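You operate a simulated robot arm through the tools that you are given. There is no shell and no other tool.

You are at the controls of a simulated two-armed robot. One attempt, no reset.

Task
Fill the drip oiler to its mark and set the drops by its plate.
Fine: valve shut first; use the red oil can and put it back; shut the lid. Set down upright: red oil can.

It is judged by the outcome, as a careful person would: the job done as asked, and still so three seconds after it is handed in. It fails if anything else is knocked over, pushed out of place, dropped, spilled or broken. Lids that push on must go on centred and level and be pressed home; caps that screw on are set level and turned clockwise until they are tight.

Robot
Two 7-joint arms with two-finger grippers on one trunk, on a base that drives. Base frame: it is fixed to the floor where the robot stands at the start and does not move with it; the origin is under the middle of the robot, x ahead of it, y to its left, z up; the surface under the hand at the start is at about z = 0.7. Readings come in m, degrees, newtons and seconds.
The left shoulder is at the start at [0.06, 0.123, 1.02], the right one opposite. With the tool pointing down near the work surface each hand reaches from about 0.18 to 0.76 m from the robot's upright axis, wherever it stands, measured 20 degrees to its own side. Places, roughly: drip oiler [0.6, 0, 0.8]; drip valve [0.6, 0, 0.9]; oiler lid [0.7, 0, 0.9]. Payload 1.47 kg a hand.
The TCP of each hand is the grasp point between the finger pads, 0.016 m short of the fingertips. In the tool frame z runs along the fingers and y along their closing line. Largest opening 0.087 m; the body of the gripper starts 0.055 m behind the TCP.
Orientation is told as [roll, pitch, yaw] about the base's x, y, z axes, in that order, counted from this pose: with the fingers straight down and closing along the base's y, the tool's x points along the base's -x, its y along +y and its z along -z.

Tools
- The arms move only by the tool servo_tool. It takes "left_steps", "right_steps" or both (then of equal length, played together; a hand with none holds still); each is a list of rows, each an object (a shift or turn left out is 0, a gripper value left out holds the last) with "linear": the shift along the base's x, y, z in m, a list of three; "rotation": the turn, a rotation vector about the base's x, y, z in degrees, a list of three; "gripper": the closure, from 0 (fully open) to 1 (shut). In form: [{"linear": [x, y, z], "rotation": [wx, wy, wz], "gripper": gripper}, ...]. A call has 1 to 20 rows; each row is the pose to reach, as a shift and turn from the pose commanded when the call began. Rows are played at 5 a second. More than 0.05 m and 8.6 degrees between two rows, or a gripper value outside its range, and nothing of the call is played. A pose out of reach is approached as far as the arm can. The call stops where the force on the tool passes 40 N (or 10 N more than at its start, if that is more) or the arm is blocked; 0.2 s more then pass. Each finger travels about 0.153 m/s and halts on what it meets, pressing with about 28 N; the grip force reading is that of the motor and also rises with nothing between the fingers. The clock runs only during rows and for 0.2 s after the last one: add rows that repeat a pose to give the fingers time. The reply holds the time, the measured pose of the TCP, the force on the tool along the base axes, the opening and the grip force, in the units named above and with some noise, with the torque about the TCP (base axes, N m) and any sound that the robot's microphone picked up.
- Cameras (640 x 400 px; columns grow to the right, rows downward): "scene" is now at [0.0867, 0.0105, 1.575]; the picture's right is [0.14, -0.99, 0.00], its down [-0.75, -0.10, -0.66] and it looks along [0.65, 0.09, -0.75] (base axes); focal length 262 px, centre (320, 200). "left" rides on the left gripper at [0.073, -0.012, -0.09] in its tool frame; the picture's right is [0.16, 0.99, 0.00], its down [-0.72, 0.12, -0.68] and it looks along [-0.67, 0.11, 0.73] (tool axes); focal length 247 px, centre (320, 200). "right" rides on the right gripper at [0.073, 0.012, -0.09] in its tool frame; the picture's right is [-0.16, 0.99, 0.00], its down [-0.72, -0.12, -0.68] and it looks along [-0.67, -0.11, 0.73] (tool axes); focal length 247 px, centre (320, 200). There is no depth. A picture from a camera that has moved, and an enlarged one, comes with that camera's place and axes in the base frame and with its lens.
- snapshot(camera): a new picture of that camera. No time passes.
- move_column(by): slides the trunk up (or, below 0, down) by that many m; the arms and the scene camera ride with it, the base frame stays. It gives what a move gives, with no picture.
- drive_base(legs): drives the robot by 1 to 6 legs, each [ahead, left, turn to the left] in m, m and degrees, along the robot's own axes; the way and the turn of a leg run together, so that a leg with both is an arc; at most 1.5 m and 180 degrees a leg. The arms and the cameras ride along, it lands a little off, and it stops where it bumps. It gives what a move gives.
- pan_tilt(pan, tilt): turns the head with the scene camera to pan (to the left, within 120 degrees either way) and tilt (down, from -29 to 69), counted from straight ahead of the robot. It gives what a move gives.
- close_up(camera, box): a new picture of the part [left, top, right, bottom] of that camera's present view, enlarged. No time passes.
- close_job(): hands the job in; it is judged then, once.

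Nothing tells you exact positions but the pictures and the camera data. Unless the task says otherwise, let go and move clear before handing in.

The tools are called after "Request:" as a command line: name --argument value ..., lists and objects as JSON in quotes. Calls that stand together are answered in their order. servo_tool: Moves the arms, as the interface text tells. Its arguments: {"type":"object","properties":{"left_steps":{"type":"array","items":{"type":"object","properties":{"linear":{"type":"array","items":{"type":"number"}},"rotation":{"type":"array","items":{"type":"number"}},"gripper":{"type":"number"}}}},"right_steps":{"type":"array","items":{"type":"object","properties":{"linear":{"type":"array","items":{"type":"number"}},"rotation":{"type":"array","items":{"type":"number"}},"gripper":{"type":"number"}}}}},"required":[]} The other tools are called the same way: move_column (by) slides the trunk up or down; drive_base (legs) drives the base; pan_tilt (pan, tilt) turns the head that bears the scene camera; snapshot (camera) takes a picture; close_up (camera, box) takes an enlarged picture of a part of a camera's view; close_job () hands the job in.

At the start:

```text
time: 0.0
left_tool_pos: [0.4395, 0.2635, 1.2031]
left_orientation: [-0.1, 0.1, 0.0]
left_wrist_force: [0.0, 0.6, 0.5]
left_ft_torque: [-0.01, -0.03, 0.0]
left_width: 0.087
left_finger_force: 0.0
right_tool_pos: [0.5347, -0.0707, 1.1905]
right_orientation: [-0.1, 0.0, 0.0]
right_wrist_force: [0.3, -0.1, 0.3]
right_ft_torque: [0.0, 0.01, -0.01]
right_width: 0.0869
right_finger_force: 0.1
trunk travel left (down, up): [-0.175, 0.055]
robot x, y, heading: [0.0002, 0.0021, 0.4]
head pan, tilt: [7.9, 48.9]
```

scene: 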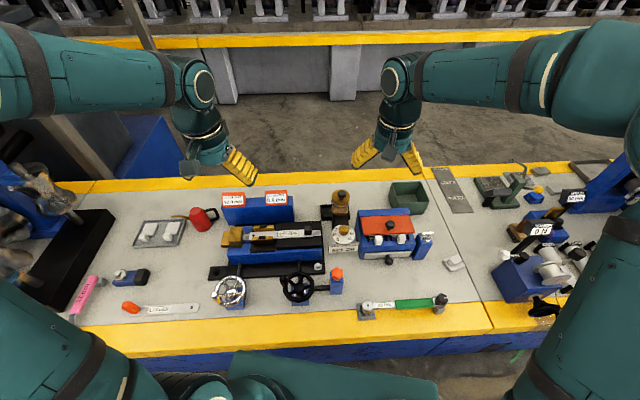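
right: 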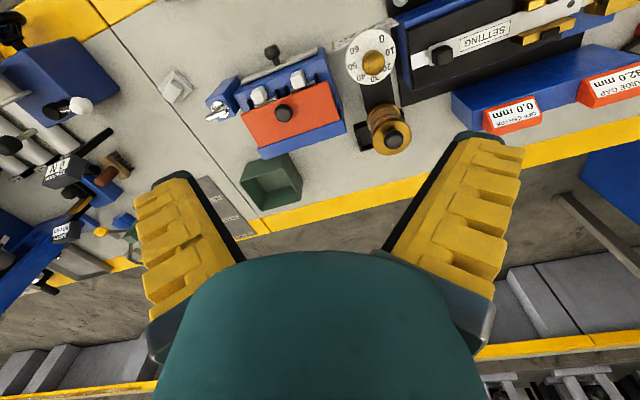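
left: 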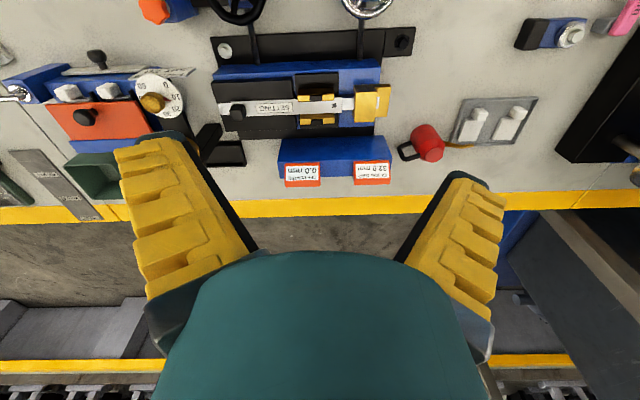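

I see a bench with several stations: a blue/red box with a dial, an orange-knobbed item, and a red oil can to the left. I'll take close-ups to identify the oiler, the valve, the lid and the plate.

Request:
close_up --camera "scene" --box '[300, 170, 460, 270]'

Request:
close_up --camera "scene" --box '[120, 180, 280, 280]'

Request:
close_up --camera "right" --box '[200, 0, 440, 150]'

Request:
close_up --camera "left" --box '[380, 60, 580, 185]'

```text
4.00 times, centred on (380, 220) of scene
camera zoom: at [0.0867, 0.0105, 1.575], right [0.14, -0.99, 0.0], down [-0.75, -0.1, -0.66], along [0.65, 0.09, -0.75], focal length 1048 px, centre (80, 120)
```

zoom: 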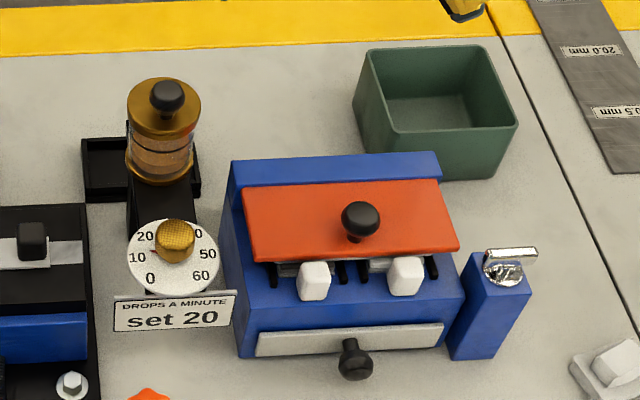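

```text
4.00 times, centred on (200, 230) of scene
camera zoom: at [0.0867, 0.0105, 1.575], right [0.14, -0.99, 0.0], down [-0.75, -0.1, -0.66], along [0.65, 0.09, -0.75], focal length 1048 px, centre (800, 80)
```

zoom: 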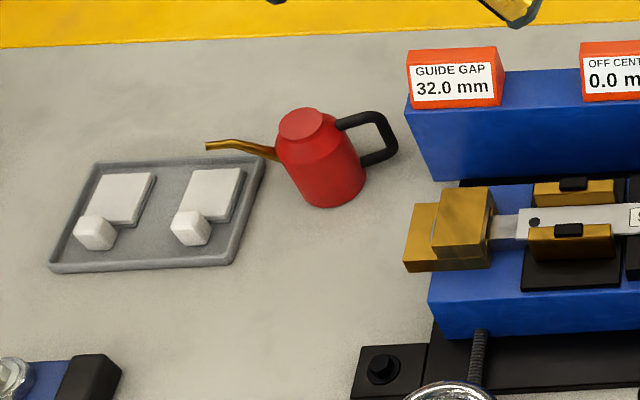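

```text
2.67 times, centred on (320, 75) of right
camera zoom: at [0.4614, -0.0588, 1.2794], right [0.16, 0.99, 0.0], down [0.72, -0.12, 0.68], along [0.67, -0.11, -0.73], focal length 659 px, centre (320, 533)
```

zoom: 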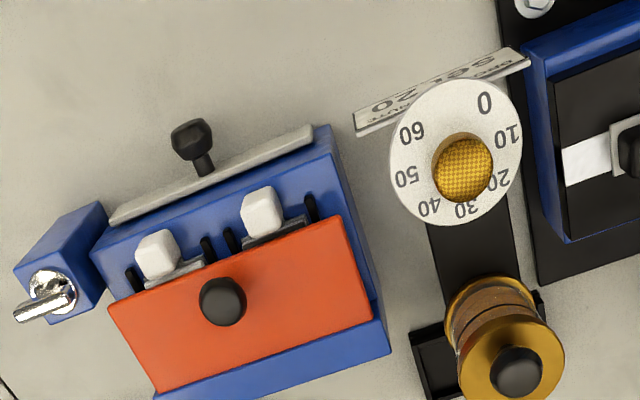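

```text
3.20 times, centred on (480, 122) of left
camera zoom: at [0.3669, 0.2527, 1.2924], right [-0.16, 0.99, 0.0], down [0.72, 0.12, 0.68], along [0.67, 0.11, -0.73], focal length 790 px, centre (-192, 448)
```

zoom: 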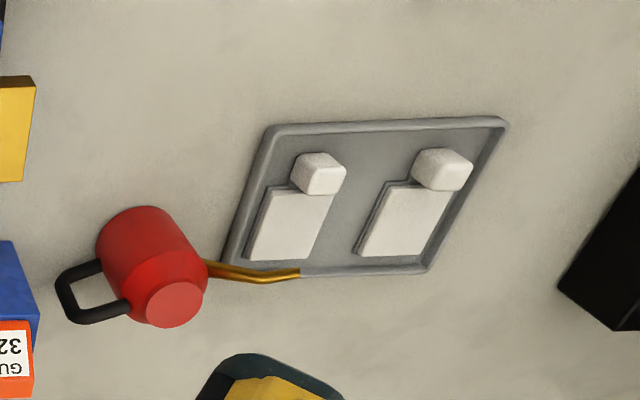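

The oiler is a brass/glass cup with a black-knobbed lid, a dial with a brass knob in front and a plate reading "set 20". The red can is at the left, with its spout pointing left and its handle to the right. I'll zoom in on the dial and the cup.

Request:
close_up --camera "scene" --box '[322, 212, 372, 256]'

Request:
close_up --camera "scene" --box '[320, 182, 365, 226]'

Request:
close_up --camera "right" --box '[340, 25, 420, 85]'

Request:
close_up --camera "right" --box '[350, 95, 430, 160]'

Request:
close_up --camera "scene" --box '[170, 190, 230, 240]'

```text
9.09 times, centred on (347, 234) of scene
camera zoom: at [0.0867, 0.0105, 1.575], right [0.14, -0.99, 0.0], down [-0.75, -0.1, -0.66], along [0.65, 0.09, -0.75], focal length 2381 px, centre (74, -109)
```

zoom: 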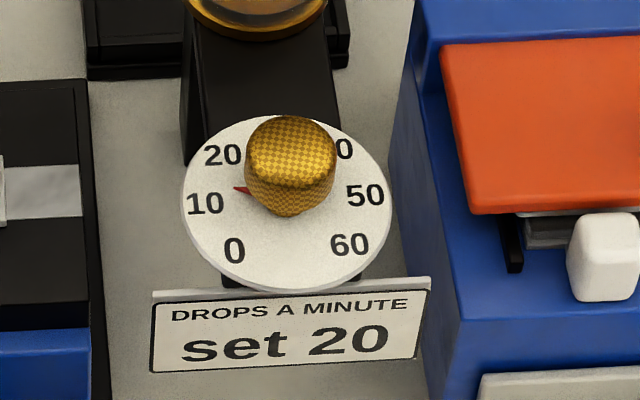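

```text
9.09 times, centred on (342, 204) of scene
camera zoom: at [0.0867, 0.0105, 1.575], right [0.14, -0.99, 0.0], down [-0.75, -0.1, -0.66], along [0.65, 0.09, -0.75], focal length 2381 px, centre (116, 164)
```

zoom: 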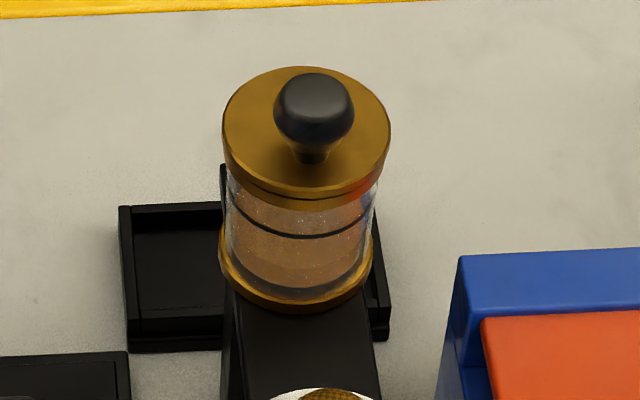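

```text
6.67 times, centred on (380, 55) of right
camera zoom: at [0.4614, -0.0588, 1.2794], right [0.16, 0.99, 0.0], down [0.72, -0.12, 0.68], along [0.67, -0.11, -0.73], focal length 1646 px, centre (-80, 1167)
```

zoom: 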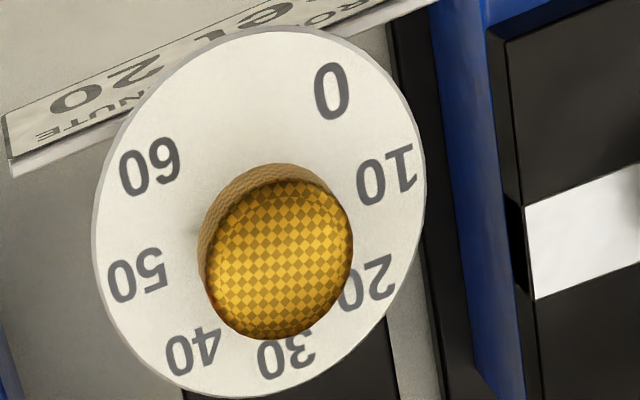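

```text
6.15 times, centred on (390, 128) of right
camera zoom: at [0.4614, -0.0588, 1.2794], right [0.16, 0.99, 0.0], down [0.72, -0.12, 0.68], along [0.67, -0.11, -0.73], focal length 1520 px, centre (-111, 646)
```

zoom: 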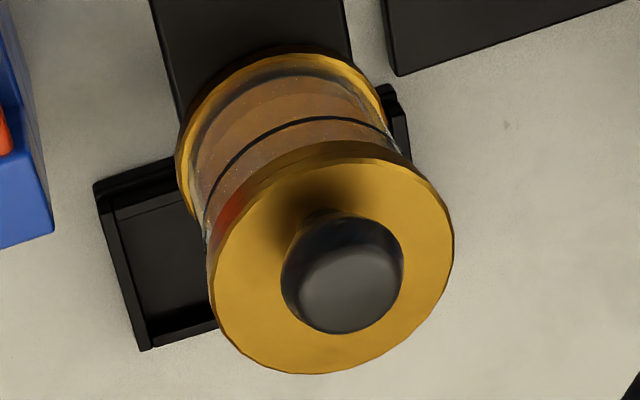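

```text
8.00 times, centred on (200, 215) of scene
camera zoom: at [0.0867, 0.0105, 1.575], right [0.14, -0.99, 0.0], down [-0.75, -0.1, -0.66], along [0.65, 0.09, -0.75], focal length 2095 px, centre (1280, 80)
```

zoom: 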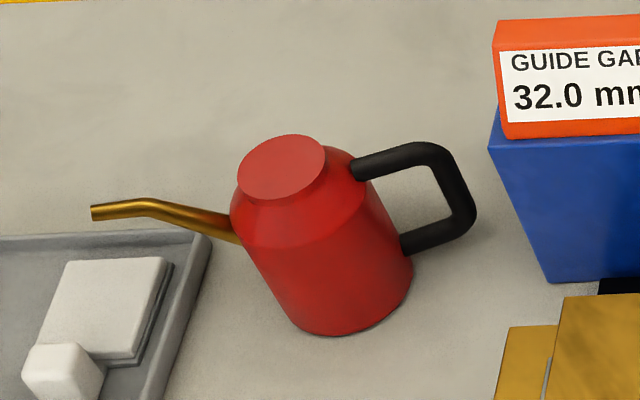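

The dial looks level: 0 is at front-left, the numbers grow clockwise seen from above, and the red pointer is near 14. I put its knob at about (0.563, 0.00, 0.89) and the lid at about (0.668, 0.024, 0.93). I'll lower the right hand over the valve for a closer look.

Request:
servo_tool --right_steps '[{"linear": [0.0, 0.035, 0.0]}, {"linear": [0.005, 0.07, -0.03]}, {"linear": [0.01, 0.07, -0.07]}, {"linear": [0.015, 0.07, -0.11]}, {"linear": [0.015, 0.07, -0.14]}, {"linear": [0.015, 0.07, -0.14]}]'

Request:
snapshot --camera "right"

Request:
snapshot --camera "scene"

```text
time: 1.4
left_tool_pos: [0.4386, 0.2623, 1.2033]
left_orientation: [0.0, 0.1, 0.0]
left_wrist_force: [0.3, 1.0, -0.1]
left_ft_torque: [-0.03, -0.01, 0.01]
left_width: 0.0867
left_finger_force: 0.1
right_tool_pos: [0.5506, -0.0009, 1.0493]
right_orientation: [-0.1, 0.0, 0.0]
right_wrist_force: [0.6, 0.4, -0.7]
right_ft_torque: [-0.01, -0.04, -0.01]
right_width: 0.0871
right_finger_force: 0.0
trunk travel left (down, up): [-0.175, 0.055]
robot x, y, heading: [0.0022, -0.001, -0.1]
head pan, tilt: [7.9, 48.9]
```

```text
taken
camera right: at [0.477, 0.011, 1.1382], right [0.16, 0.99, 0.0], down [0.72, -0.12, 0.68], along [0.67, -0.11, -0.73], focal length 247 px, centre (320, 200)
```

right: 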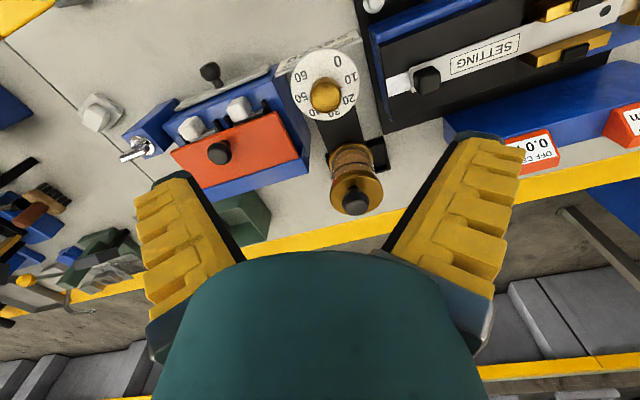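

```text
taken
camera scene: at [0.0865, 0.0105, 1.5751], right [0.14, -0.99, 0.0], down [-0.75, -0.1, -0.66], along [0.65, 0.09, -0.75], focal length 262 px, centre (320, 200)
```

scene: 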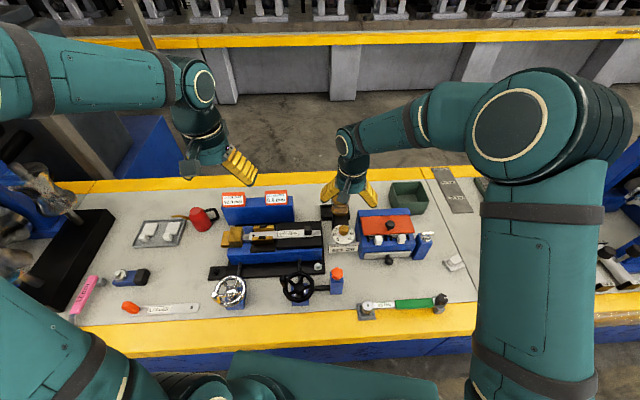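

The right hand is above and in front of the oiler, and the camera sees the dial and the cup. I'll zoom in on both.

Request:
close_up --camera "right" --box '[280, 35, 380, 125]'

Request:
close_up --camera "right" --box '[310, 130, 400, 220]'

Request:
close_up --camera "scene" --box '[310, 170, 380, 260]'

```text
4.44 times, centred on (330, 80) of right
camera zoom: at [0.477, 0.011, 1.1382], right [0.16, 0.99, 0.0], down [0.72, -0.12, 0.68], along [0.67, -0.11, -0.73], focal length 1098 px, centre (276, 733)
```

zoom: 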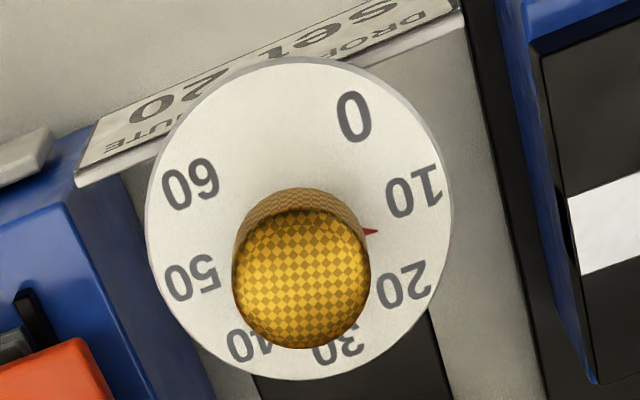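

```text
4.44 times, centred on (355, 175) of right
camera zoom: at [0.477, 0.011, 1.1382], right [0.16, 0.99, 0.0], down [0.72, -0.12, 0.68], along [0.67, -0.11, -0.73], focal length 1098 px, centre (164, 311)
```

zoom: 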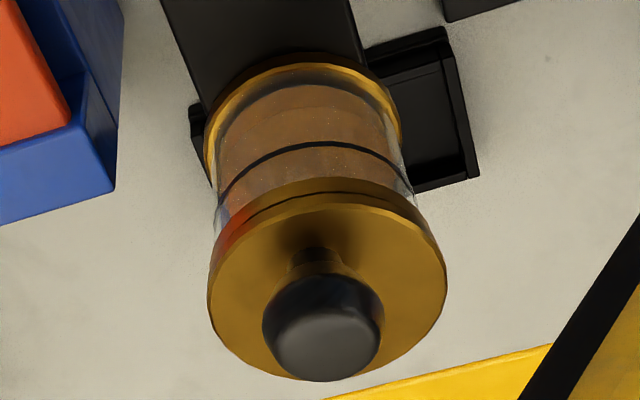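

```text
4.44 times, centred on (345, 215) of scene
camera zoom: at [0.0865, 0.0105, 1.5751], right [0.14, -0.99, 0.0], down [-0.75, -0.1, -0.66], along [0.65, 0.09, -0.75], focal length 1164 px, centre (209, 133)
```

zoom: 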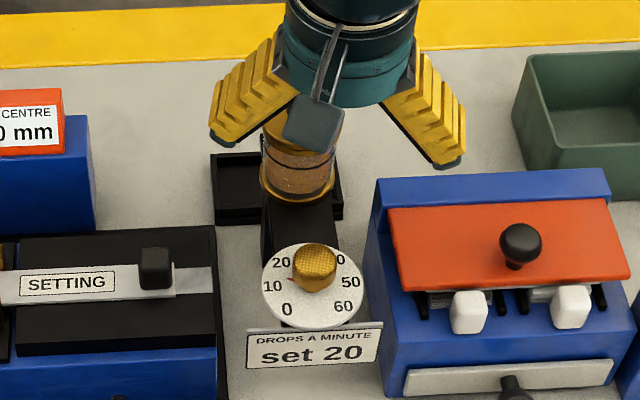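

The dial centre is near (0.565, 0.003) with its face at about z 0.87 and the knob top at about 0.893. The knob is about 30 mm across. I'll pre-turn the right hand by -35° and come down over the knob.

Request:
servo_tool --right_steps '[{"linear": [0.005, 0.001, -0.02], "rotation": [0, 0, -7], "gripper": 0.3}, {"linear": [0.01, 0.002, -0.04], "rotation": [0, 0, -14]}, {"linear": [0.015, 0.004, -0.06], "rotation": [0, 0, -21]}, {"linear": [0.015, 0.004, -0.08], "rotation": [0, 0, -28]}, {"linear": [0.015, 0.004, -0.1], "rotation": [0, 0, -35]}, {"linear": [0.015, 0.004, -0.1], "rotation": [0, 0, -35]}]'

Request:
snapshot --camera "right"

Request:
close_up --camera "scene" --box '[300, 170, 380, 270]'

```text
time: 2.8
left_tool_pos: [0.4398, 0.2624, 1.2041]
left_orientation: [0.1, 0.0, 0.0]
left_wrist_force: [-0.6, 0.3, -0.2]
left_ft_torque: [0.02, -0.03, -0.01]
left_width: 0.0869
left_finger_force: 0.1
right_tool_pos: [0.5647, 0.003, 0.9507]
right_orientation: [0.0, 0.0, -35.1]
right_wrist_force: [0.0, -0.2, -0.1]
right_ft_torque: [0.0, 0.0, 0.01]
right_width: 0.0654
right_finger_force: 3.3
trunk travel left (down, up): [-0.175, 0.055]
robot x, y, heading: [0.0002, 0.0009, 0.1]
head pan, tilt: [7.9, 48.9]
```

```text
taken
camera right: at [0.5119, 0.055, 1.039], right [0.7, 0.72, 0.0], down [0.53, -0.51, 0.68], along [0.49, -0.47, -0.73], focal length 247 px, centre (320, 200)
```

right: 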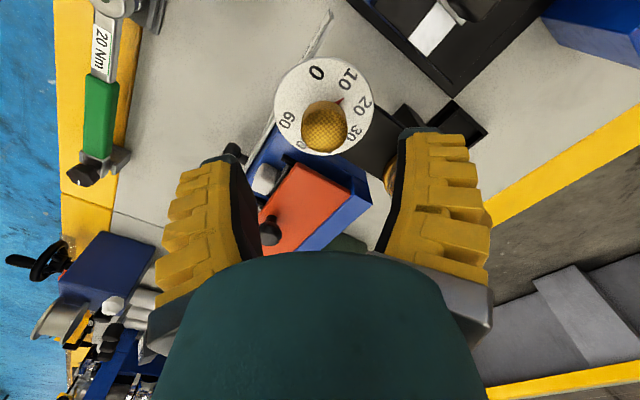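

```text
4.00 times, centred on (340, 220) of scene
camera zoom: at [0.0864, 0.0103, 1.5751], right [0.14, -0.99, 0.0], down [-0.75, -0.1, -0.66], along [0.65, 0.09, -0.75], focal length 1048 px, centre (240, 120)
```

zoom: 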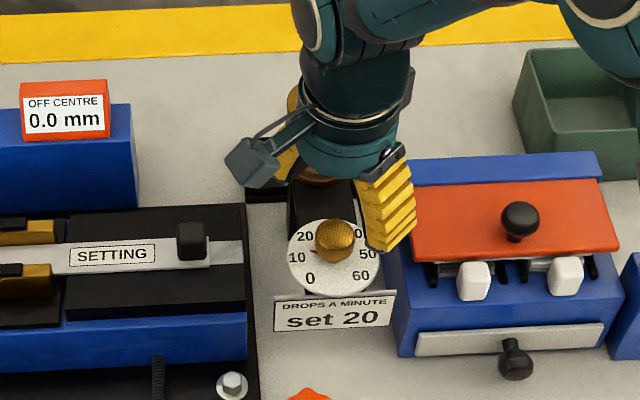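

The knob sits centred between the fingers. I'll zoom in to read the pointer accurately before descending.

Request:
close_up --camera "right" --box '[265, 50, 385, 165]'

```text
3.48 times, centred on (325, 108) of right
camera zoom: at [0.5119, 0.055, 1.039], right [0.7, 0.72, 0.0], down [0.53, -0.51, 0.68], along [0.49, -0.47, -0.73], focal length 859 px, centre (303, 522)
```

zoom: 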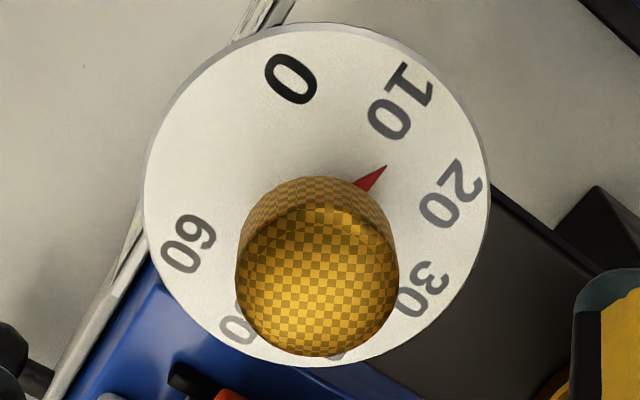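

The pointer reads about 15, so shutting the valve needs roughly +65° (counter-clockwise from above). I'll descend to z≈0.890 and grip.

Request:
servo_tool --right_steps '[{"linear": [0, 0, -0.02]}, {"linear": [0, 0, -0.04]}, {"linear": [0, 0, -0.05]}, {"linear": [0, 0, -0.06]}, {"linear": [0, 0, -0.06], "gripper": 0.5}, {"linear": [0, 0, -0.06], "gripper": 0.8}, {"linear": [0, 0, -0.06], "gripper": 0.8}]'

Request:
close_up --camera "scene" --box '[300, 190, 380, 260]'

Request:
snapshot --camera "right"

```text
time: 4.4
left_tool_pos: [0.44, 0.264, 1.2033]
left_orientation: [0.0, 0.0, 0.0]
left_wrist_force: [0.3, 0.3, -0.1]
left_ft_torque: [0.04, 0.02, -0.03]
left_width: 0.087
left_finger_force: 0.0
right_tool_pos: [0.5644, 0.0045, 0.8912]
right_orientation: [0.1, -0.1, -34.9]
right_wrist_force: [4.7, 4.3, 6.6]
right_ft_torque: [-0.07, -0.13, 0.02]
right_width: 0.0265
right_finger_force: 29.9
trunk travel left (down, up): [-0.175, 0.055]
robot x, y, heading: [0.0036, 0.0023, 0.1]
head pan, tilt: [7.9, 48.9]
```

```text
5.71 times, centred on (340, 225) of scene
camera zoom: at [0.0867, 0.011, 1.5751], right [0.14, -0.99, 0.0], down [-0.75, -0.1, -0.66], along [0.65, 0.09, -0.75], focal length 1497 px, centre (206, 57)
```

zoom: 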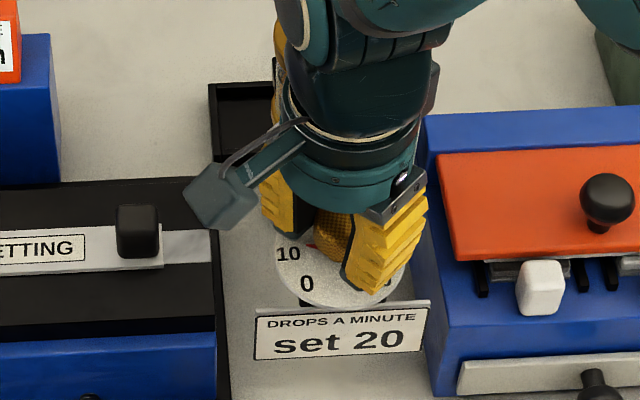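

```text
taken
camera right: at [0.5119, 0.0563, 0.9794], right [0.7, 0.72, 0.0], down [0.53, -0.51, 0.68], along [0.49, -0.47, -0.73], focal length 247 px, centre (320, 200)
```

right: 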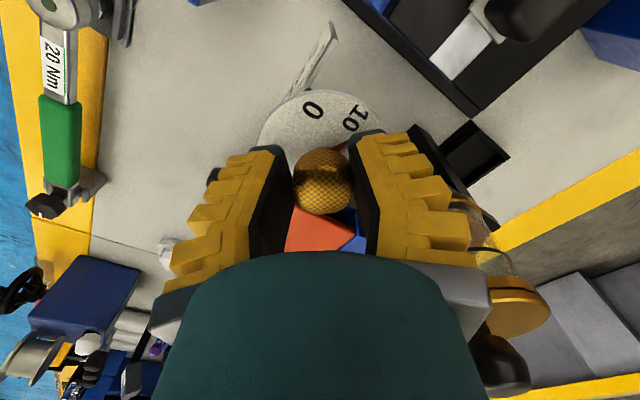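

The knob is gripped. I'll turn it counter-clockwise by about 63° and check.

Request:
servo_tool --right_steps '[{"rotation": [0, 0, 7]}, {"rotation": [0, 0, 14]}, {"rotation": [0, 0, 21]}, {"rotation": [0, 0, 28]}, {"rotation": [0, 0, 35]}, {"rotation": [0, 0, 42]}, {"rotation": [0, 0, 49]}, {"rotation": [0, 0, 56]}, {"rotation": [0, 0, 60]}, {"rotation": [0, 0, 60]}]'

Request:
snapshot --camera "right"

Request:
close_up --camera "scene" --box '[300, 190, 380, 260]'

```text
time: 6.6
left_tool_pos: [0.4396, 0.26, 1.2029]
left_orientation: [0.1, 0.0, 0.1]
left_wrist_force: [0.2, 0.0, -0.4]
left_ft_torque: [0.01, -0.03, 0.01]
left_width: 0.0871
left_finger_force: 0.1
right_tool_pos: [0.5652, -0.0015, 0.8915]
right_orientation: [-0.1, -0.1, 25.0]
right_wrist_force: [2.7, -27.9, 13.4]
right_ft_torque: [-0.25, -0.12, -0.63]
right_width: 0.0262
right_finger_force: 30.0
trunk travel left (down, up): [-0.175, 0.055]
robot x, y, heading: [-0.0011, 0.0007, -0.2]
head pan, tilt: [7.9, 48.9]
```

```text
taken
camera right: at [0.4935, -0.0211, 0.9793], right [-0.27, 0.96, 0.0], down [0.71, 0.2, 0.68], along [0.65, 0.18, -0.73], focal length 247 px, centre (320, 200)
```

right: 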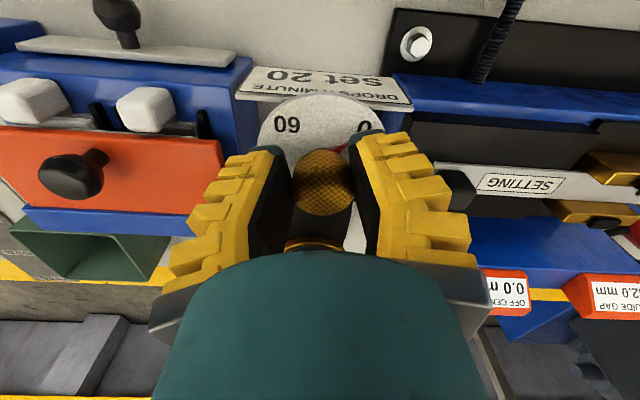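

```text
5.71 times, centred on (340, 225) of scene
camera zoom: at [0.0858, 0.0072, 1.5751], right [0.14, -0.99, 0.0], down [-0.75, -0.1, -0.66], along [0.65, 0.09, -0.75], focal length 1497 px, centre (206, 57)
```

zoom: 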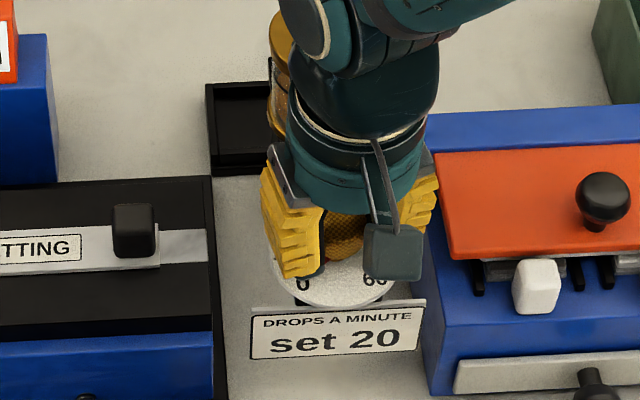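

The turn went through but there is a notable side force and resisting torque, perhaps the stop. I'll check the pointer.

Request:
close_up --camera "right" --box '[240, 80, 400, 220]'

Request:
snapshot --camera "scene"

Request:
snapshot --camera "left"

```text
2.86 times, centred on (320, 150) of right
camera zoom: at [0.4935, -0.0211, 0.9793], right [-0.27, 0.96, 0.0], down [0.71, 0.2, 0.68], along [0.65, 0.18, -0.73], focal length 706 px, centre (320, 343)
```

zoom: 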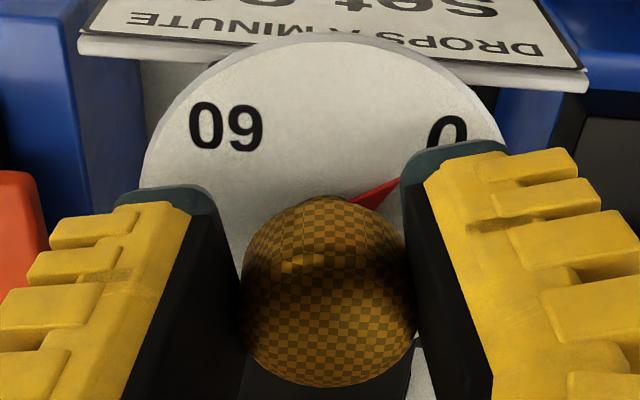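

```text
taken
camera scene: at [0.0858, 0.0072, 1.5751], right [0.14, -0.99, 0.0], down [-0.75, -0.1, -0.66], along [0.65, 0.09, -0.75], focal length 262 px, centre (320, 200)
```

scene: 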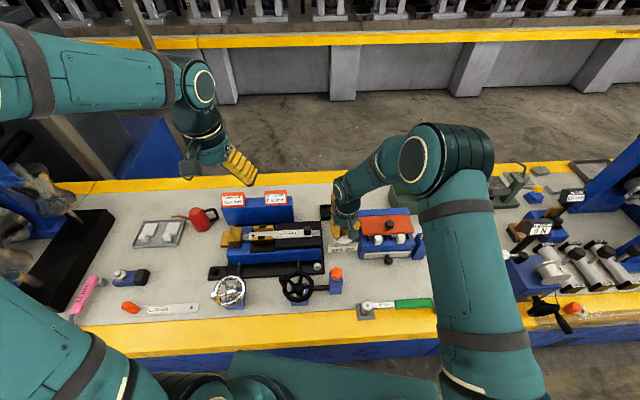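

```text
taken
camera left: at [0.3664, 0.2499, 1.2932], right [-0.16, 0.99, 0.0], down [0.72, 0.11, 0.68], along [0.67, 0.11, -0.73], focal length 247 px, centre (320, 200)
```

left: 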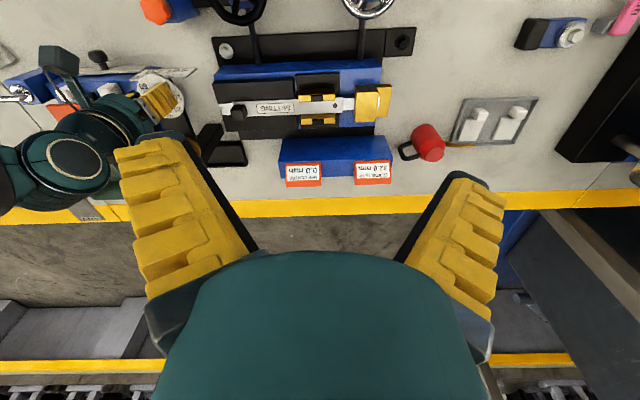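

The pointer is close to 0. The side forces suggest that the knob axis is really near (0.570, 0.001), so I'll recentre, then turn a little further to find the shut stop.

Request:
servo_tool --right_steps '[{"linear": [0.003, -0.002, 0]}, {"linear": [0.005, -0.004, 0]}, {"linear": [0.005, -0.004, 0]}]'

```text
time: 7.4
left_tool_pos: [0.4365, 0.2614, 1.2051]
left_orientation: [0.2, -0.1, 0.0]
left_wrist_force: [0.2, -1.1, -0.2]
left_ft_torque: [0.02, 0.04, -0.01]
left_width: 0.087
left_finger_force: 0.1
right_tool_pos: [0.5668, -0.0026, 0.8901]
right_orientation: [0.2, 0.2, 25.1]
right_wrist_force: [-18.4, -16.3, 4.9]
right_ft_torque: [-0.16, 0.16, -0.4]
right_width: 0.026
right_finger_force: 30.4
trunk travel left (down, up): [-0.175, 0.055]
robot x, y, heading: [0.0037, 0.0011, -0.2]
head pan, tilt: [7.9, 48.9]
```

Some lateral load remains because the pads grip by friction, so I'll relax the command towards the measured pose.

Request:
servo_tool --right_steps '[{"linear": [-0.002, -0.002, 0]}, {"linear": [-0.003, -0.003, 0]}, {"linear": [-0.003, -0.003, 0]}]'

```text
time: 8.2
left_tool_pos: [0.4397, 0.2627, 1.2032]
left_orientation: [0.0, 0.0, 0.0]
left_wrist_force: [-0.2, -0.1, 0.1]
left_ft_torque: [0.0, -0.07, -0.03]
left_width: 0.0871
left_finger_force: 0.0
right_tool_pos: [0.5667, -0.002, 0.8894]
right_orientation: [0.1, 0.0, 25.1]
right_wrist_force: [-3.2, 3.0, -9.6]
right_ft_torque: [-0.03, 0.06, -0.22]
right_width: 0.0249
right_finger_force: 30.3
trunk travel left (down, up): [-0.175, 0.055]
robot x, y, heading: [-0.0012, -0.0014, 0.1]
head pan, tilt: [7.9, 48.9]
```

Forces are low now. I'll turn a further 12° and watch the torque.

Request:
servo_tool --right_steps '[{"rotation": [0, 0, 4]}, {"rotation": [0, 0, 8]}, {"rotation": [0, 0, 12]}, {"rotation": [0, 0, 12]}]'

Request:
close_up --camera "right" --box '[240, 80, 400, 220]'

```text
time: 9.2
left_tool_pos: [0.441, 0.2637, 1.2036]
left_orientation: [0.0, 0.0, 0.0]
left_wrist_force: [-0.2, -0.8, 0.2]
left_ft_torque: [0.0, 0.01, 0.01]
left_width: 0.087
left_finger_force: 0.1
right_tool_pos: [0.5683, -0.0026, 0.8902]
right_orientation: [0.0, -0.2, 37.1]
right_wrist_force: [3.0, 10.0, -1.3]
right_ft_torque: [0.09, -0.02, -0.67]
right_width: 0.0255
right_finger_force: 29.7
trunk travel left (down, up): [-0.175, 0.055]
robot x, y, heading: [-0.0018, 0.0003, 0.0]
head pan, tilt: [7.9, 48.9]
```

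```text
2.86 times, centred on (320, 150) of right
camera zoom: at [0.5021, -0.0361, 0.9797], right [-0.47, 0.88, 0.0], down [0.65, 0.34, 0.68], along [0.6, 0.32, -0.73], focal length 706 px, centre (320, 343)
```

zoom: 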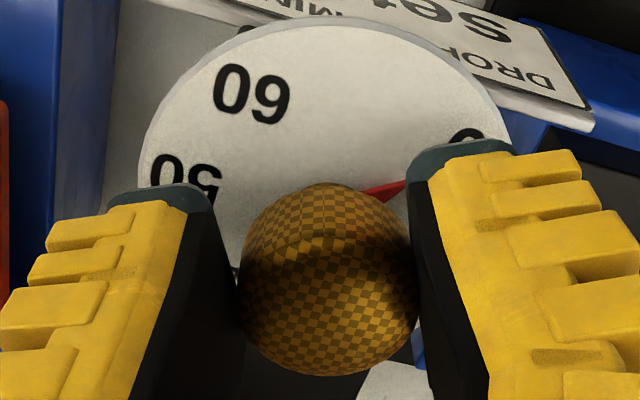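

The pointer has shifted relative to the fingers, so the pads are slipping and the knob is likely at its stop. I'll release and rise to verify.

Request:
servo_tool --right_steps '[{"gripper": 0.5}, {"gripper": 0.3}, {"linear": [-0.01, 0, 0.03]}, {"linear": [-0.03, 0, 0.06]}, {"linear": [-0.05, 0, 0.09]}, {"linear": [-0.05, 0, 0.09]}]'

Request:
snapshot --camera "right"

Request:
close_up --camera "scene" --box '[310, 190, 380, 260]'

```text
time: 10.6
left_tool_pos: [0.441, 0.2627, 1.2028]
left_orientation: [0.0, 0.0, 0.0]
left_wrist_force: [-0.1, -0.1, -0.2]
left_ft_torque: [0.01, 0.02, 0.03]
left_width: 0.0869
left_finger_force: 0.0
right_tool_pos: [0.5177, -0.005, 0.9804]
right_orientation: [0.1, 0.0, 37.1]
right_wrist_force: [-0.3, -0.7, 0.0]
right_ft_torque: [0.03, 0.02, -0.01]
right_width: 0.0655
right_finger_force: 3.4
trunk travel left (down, up): [-0.175, 0.055]
robot x, y, heading: [-0.0009, -0.0009, 0.2]
head pan, tilt: [7.9, 48.9]
```

```text
taken
camera right: at [0.4518, -0.0393, 1.0698], right [-0.47, 0.88, 0.0], down [0.65, 0.34, 0.68], along [0.6, 0.32, -0.73], focal length 247 px, centre (320, 200)
```

right: 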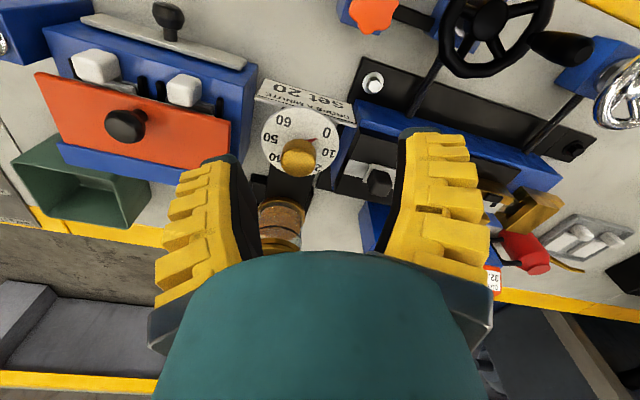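

```text
5.71 times, centred on (345, 225) of scene
camera zoom: at [0.0876, 0.0106, 1.5749], right [0.14, -0.99, 0.0], down [-0.75, -0.1, -0.66], along [0.65, 0.09, -0.75], focal length 1497 px, centre (177, 57)
```

zoom: 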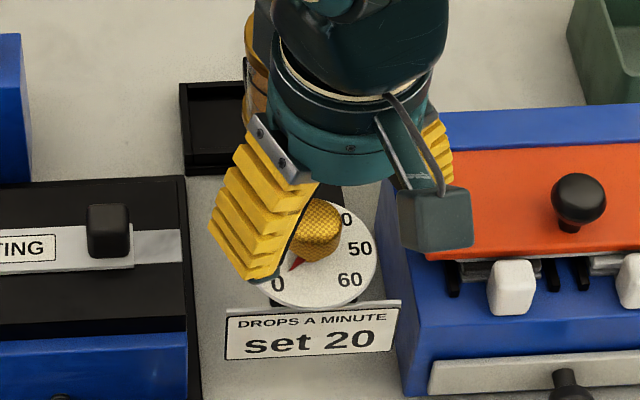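

Request:
close_up --camera "right" --box '[250, 95, 350, 185]'

Request:
close_up --camera "right" --box '[230, 170, 330, 255]'

```text
4.44 times, centred on (300, 140) of right
camera zoom: at [0.4518, -0.0393, 1.0698], right [-0.47, 0.88, 0.0], down [0.65, 0.34, 0.68], along [0.6, 0.32, -0.73], focal length 1098 px, centre (409, 467)
```

zoom: 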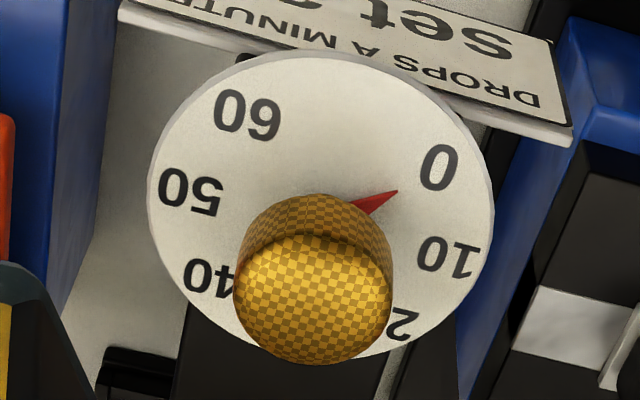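

```text
4.71 times, centred on (280, 212) of right
camera zoom: at [0.4518, -0.0393, 1.0698], right [-0.47, 0.88, 0.0], down [0.65, 0.34, 0.68], along [0.6, 0.32, -0.73], focal length 1162 px, centre (508, 141)
```

zoom: 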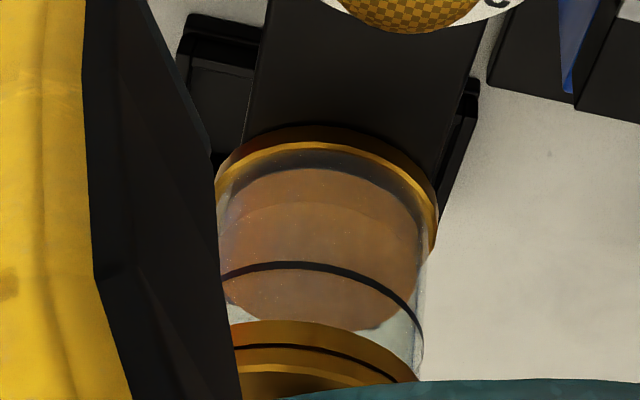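

The pointer now reads somewhere between 0 and 2. I'll regrip, recentred at a different yaw, and turn further to confirm that it is at the shut stop.

Request:
servo_tool --right_steps '[{"linear": [0.0, 0, 0.0], "rotation": [0, 0, -8]}, {"linear": [0.01, 0, 0.0], "rotation": [0, 0, -16]}, {"linear": [0.03, 0.003, 0.0], "rotation": [0, 0, -24]}, {"linear": [0.05, 0.003, 0.0], "rotation": [0, 0, -32]}, {"linear": [0.05, 0.003, -0.03], "rotation": [0, 0, -37]}, {"linear": [0.05, 0.003, -0.06], "rotation": [0, 0, -37]}, {"linear": [0.05, 0.003, -0.09], "rotation": [0, 0, -37]}, {"linear": [0.05, 0.003, -0.09], "rotation": [0, 0, -37], "gripper": 0.5}, {"linear": [0.05, 0.003, -0.09], "rotation": [0, 0, -37], "gripper": 0.85}, {"linear": [0.05, 0.003, -0.09], "rotation": [0, 0, -37], "gripper": 0.85}]'

Request:
close_up --camera "right" --box '[240, 80, 400, 220]'

```text
time: 12.8
left_tool_pos: [0.4406, 0.2643, 1.2028]
left_orientation: [-0.1, -0.1, 0.1]
left_wrist_force: [0.6, -0.1, -0.3]
left_ft_torque: [-0.01, 0.02, 0.0]
left_width: 0.087
left_finger_force: 0.0
right_tool_pos: [0.5673, 0.0027, 0.8902]
right_orientation: [0.1, -0.1, 0.1]
right_wrist_force: [5.6, 11.0, 2.9]
right_ft_torque: [0.13, -0.06, -0.2]
right_width: 0.0292
right_finger_force: 30.0
trunk travel left (down, up): [-0.175, 0.055]
robot x, y, heading: [0.001, -0.0044, 0.1]
head pan, tilt: [7.9, 48.9]
```

```text
2.86 times, centred on (320, 150) of right
camera zoom: at [0.495, 0.0139, 0.979], right [0.16, 0.99, 0.0], down [0.72, -0.12, 0.68], along [0.67, -0.11, -0.73], focal length 706 px, centre (320, 343)
```

zoom: 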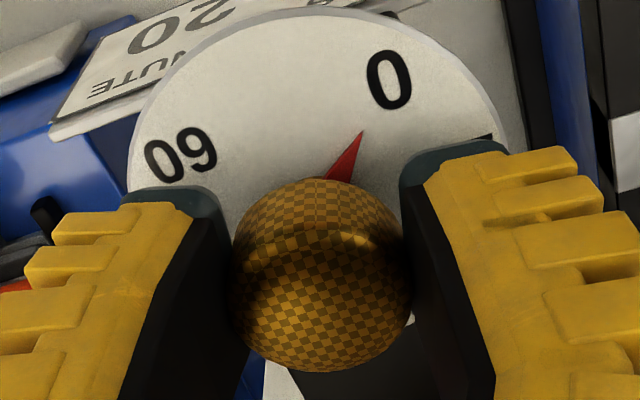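

Now the grip spans the full 29 mm diameter, so it is well centred. I'll turn +20° and see whether the pointer advances past 0.

Request:
servo_tool --right_steps '[{"linear": [0.001, 0.002, 0], "rotation": [0, 0, 5]}, {"linear": [0.001, 0.002, 0], "rotation": [0, 0, 10]}, {"linear": [0.001, 0.002, 0], "rotation": [0, 0, 15]}, {"linear": [0.001, 0.002, 0], "rotation": [0, 0, 20]}, {"linear": [0.001, 0.002, 0], "rotation": [0, 0, 20]}]'

Request:
close_up --camera "right" --box '[240, 80, 400, 220]'

```text
time: 14.0
left_tool_pos: [0.4397, 0.2619, 1.2036]
left_orientation: [0.1, 0.0, 0.0]
left_wrist_force: [-0.1, 0.2, 1.5]
left_ft_torque: [-0.02, 0.0, 0.01]
left_width: 0.0873
left_finger_force: 0.0
right_tool_pos: [0.5667, -0.0003, 0.8902]
right_orientation: [-0.2, 0.1, 20.0]
right_wrist_force: [5.3, -6.6, 9.7]
right_ft_torque: [-0.24, -0.11, -0.32]
right_width: 0.0246
right_finger_force: 29.8
trunk travel left (down, up): [-0.175, 0.055]
robot x, y, heading: [0.0048, -0.0022, -0.1]
head pan, tilt: [7.9, 48.9]
```

```text
2.86 times, centred on (320, 150) of right
camera zoom: at [0.4945, -0.0141, 0.9793], right [-0.19, 0.98, 0.0], down [0.72, 0.14, 0.68], along [0.67, 0.13, -0.73], focal length 706 px, centre (320, 343)
```

zoom: 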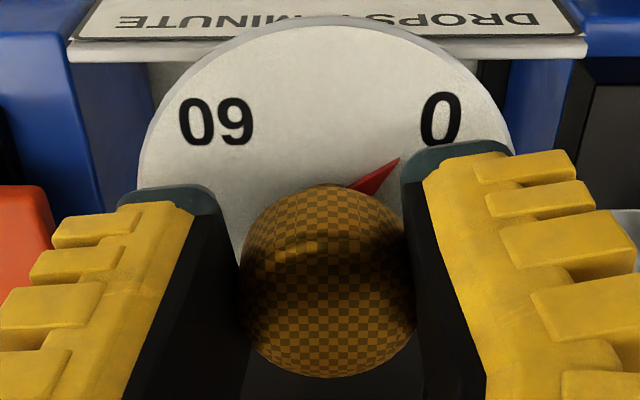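

The pointer stayed at the 0 mark while the fingers slipped, so the valve is at its shut stop. I'll release, rise and look at the lid.

Request:
servo_tool --right_steps '[{"gripper": 0.5}, {"gripper": 0.3}, {"linear": [-0.01, 0, 0.04], "rotation": [0, 0, -5]}, {"linear": [-0.01, 0, 0.08], "rotation": [0, 0, -12]}, {"linear": [-0.01, 0, 0.12], "rotation": [0, 0, -20], "gripper": 0.0}, {"linear": [-0.01, 0.0, 0.15], "rotation": [0, 0, -20]}, {"linear": [-0.01, 0.0, 0.15], "rotation": [0, 0, -20]}]'

Request:
close_up --camera "right" --box '[280, 40, 400, 240]'

Request:
close_up --camera "right" --box '[310, 130, 400, 220]'

Request:
close_up --camera "scene" --box '[310, 190, 380, 260]'

```text
time: 15.6
left_tool_pos: [0.4412, 0.2632, 1.2042]
left_orientation: [0.1, 0.0, -0.1]
left_wrist_force: [-0.4, -0.3, -0.6]
left_ft_torque: [-0.03, -0.02, -0.03]
left_width: 0.0871
left_finger_force: 0.0
right_tool_pos: [0.5573, -0.0004, 1.0413]
right_orientation: [0.0, 0.0, 0.0]
right_wrist_force: [-0.3, 0.4, 0.6]
right_ft_torque: [0.0, 0.0, 0.04]
right_width: 0.0869
right_finger_force: 0.1
trunk travel left (down, up): [-0.175, 0.055]
robot x, y, heading: [0.0046, 0.0007, 0.2]
head pan, tilt: [7.9, 48.9]
```

```text
2.00 times, centred on (340, 140) of right
camera zoom: at [0.4845, 0.0115, 1.13], right [0.16, 0.99, 0.0], down [0.72, -0.12, 0.68], along [0.67, -0.11, -0.73], focal length 494 px, centre (280, 320)
```

zoom: 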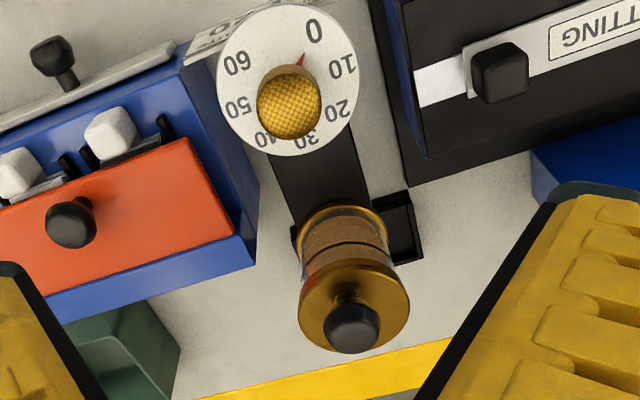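

```text
4.44 times, centred on (355, 175) of right
camera zoom: at [0.4845, 0.0115, 1.13], right [0.16, 0.99, 0.0], down [0.72, -0.12, 0.68], along [0.67, -0.11, -0.73], focal length 1098 px, centre (164, 311)
```

zoom: 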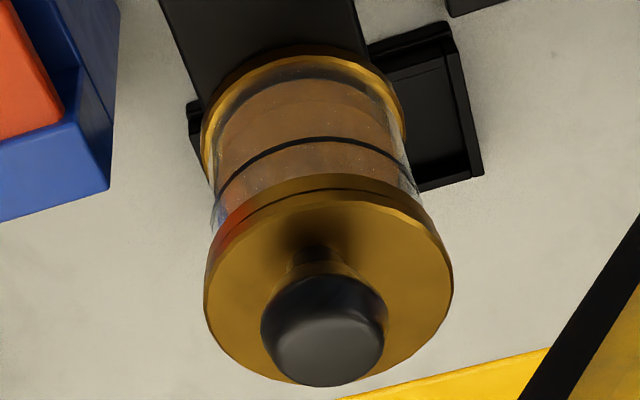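

```text
5.71 times, centred on (345, 225) of scene
camera zoom: at [0.0868, 0.0107, 1.575], right [0.14, -0.99, 0.0], down [-0.75, -0.1, -0.66], along [0.65, 0.09, -0.75], focal length 1497 px, centre (177, 57)
```

zoom: 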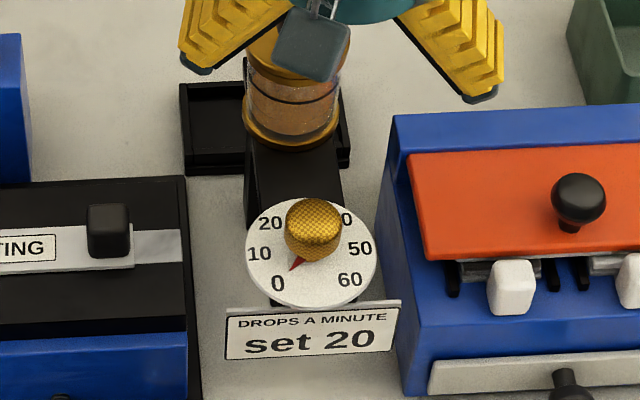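

The pointer reads 0. The lid knob is at about (0.668, 0.022) with its top near z 0.953. I'll hover the right hand over it.

Request:
servo_tool --right_steps '[{"linear": [0.04, 0.01, 0.0]}, {"linear": [0.08, 0.02, 0.0]}, {"linear": [0.11, 0.022, 0.0]}, {"linear": [0.11, 0.022, -0.03]}, {"linear": [0.11, 0.022, -0.03]}]'

Request:
snapshot --camera "right"

Request:
close_up --camera "scene" --box '[300, 160, 390, 240]'

```text
time: 16.8
left_tool_pos: [0.4401, 0.2623, 1.2042]
left_orientation: [0.0, 0.0, 0.0]
left_wrist_force: [-0.5, 1.0, -0.2]
left_ft_torque: [-0.02, -0.02, 0.0]
left_width: 0.0869
left_finger_force: 0.0
right_tool_pos: [0.6682, 0.0222, 1.0091]
right_orientation: [0.0, 0.0, 0.0]
right_wrist_force: [-0.6, 0.5, 0.2]
right_ft_torque: [0.04, -0.02, 0.0]
right_width: 0.0872
right_finger_force: 0.1
trunk travel left (down, up): [-0.175, 0.055]
robot x, y, heading: [0.0008, 0.0018, 0.1]
head pan, tilt: [7.9, 48.9]
```

```text
taken
camera right: at [0.5951, 0.0342, 1.0986], right [0.16, 0.99, 0.0], down [0.72, -0.12, 0.68], along [0.67, -0.11, -0.73], focal length 247 px, centre (320, 200)
```

right: 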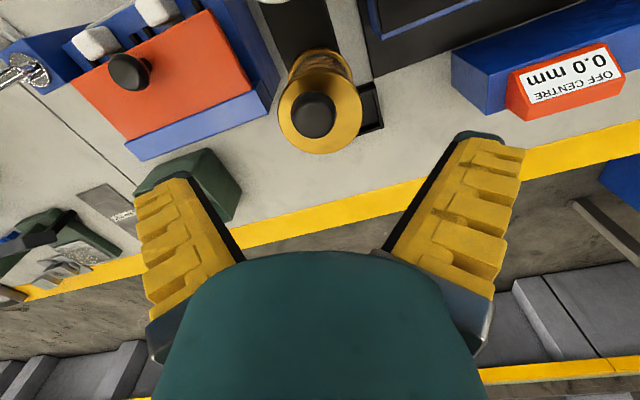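

```text
5.00 times, centred on (345, 200) of scene
camera zoom: at [0.0864, 0.0104, 1.5751], right [0.14, -0.99, 0.0], down [-0.75, -0.1, -0.66], along [0.65, 0.09, -0.75], focal length 1310 px, centre (195, 200)
```

zoom: 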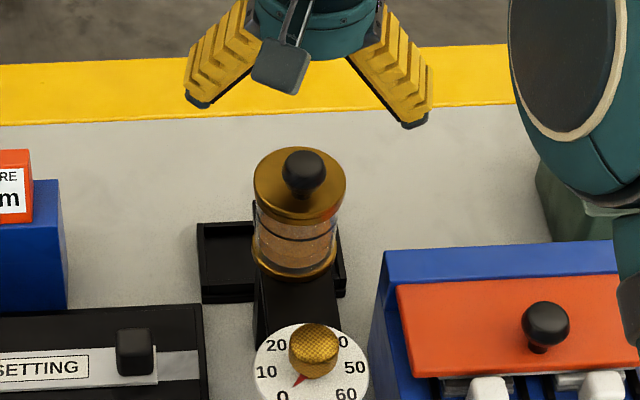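

I'll zoom in on the lid from this pose to refine its position.

Request:
close_up --camera "right" --box '[270, 40, 370, 160]'

Request:
close_up --camera "scene" --box '[325, 180, 375, 220]'

```text
3.33 times, centred on (320, 100) of right
camera zoom: at [0.5951, 0.0342, 1.0986], right [0.16, 0.99, 0.0], down [0.72, -0.12, 0.68], along [0.67, -0.11, -0.73], focal length 823 px, centre (320, 533)
```

zoom: 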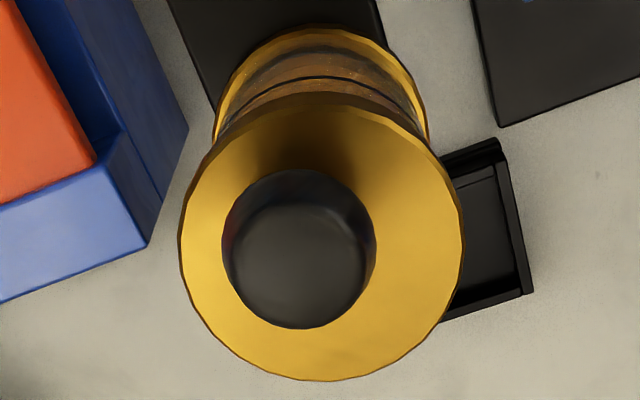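

```text
10.00 times, centred on (350, 200) of scene
camera zoom: at [0.0864, 0.0104, 1.5751], right [0.14, -0.99, 0.0], down [-0.75, -0.1, -0.66], along [0.65, 0.09, -0.75], focal length 2619 px, centre (20, 200)
```

zoom: 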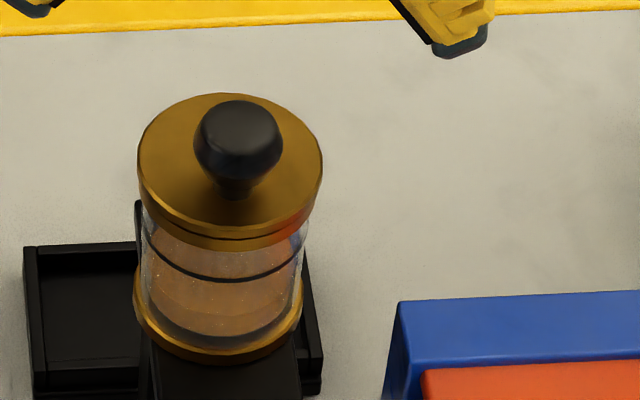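

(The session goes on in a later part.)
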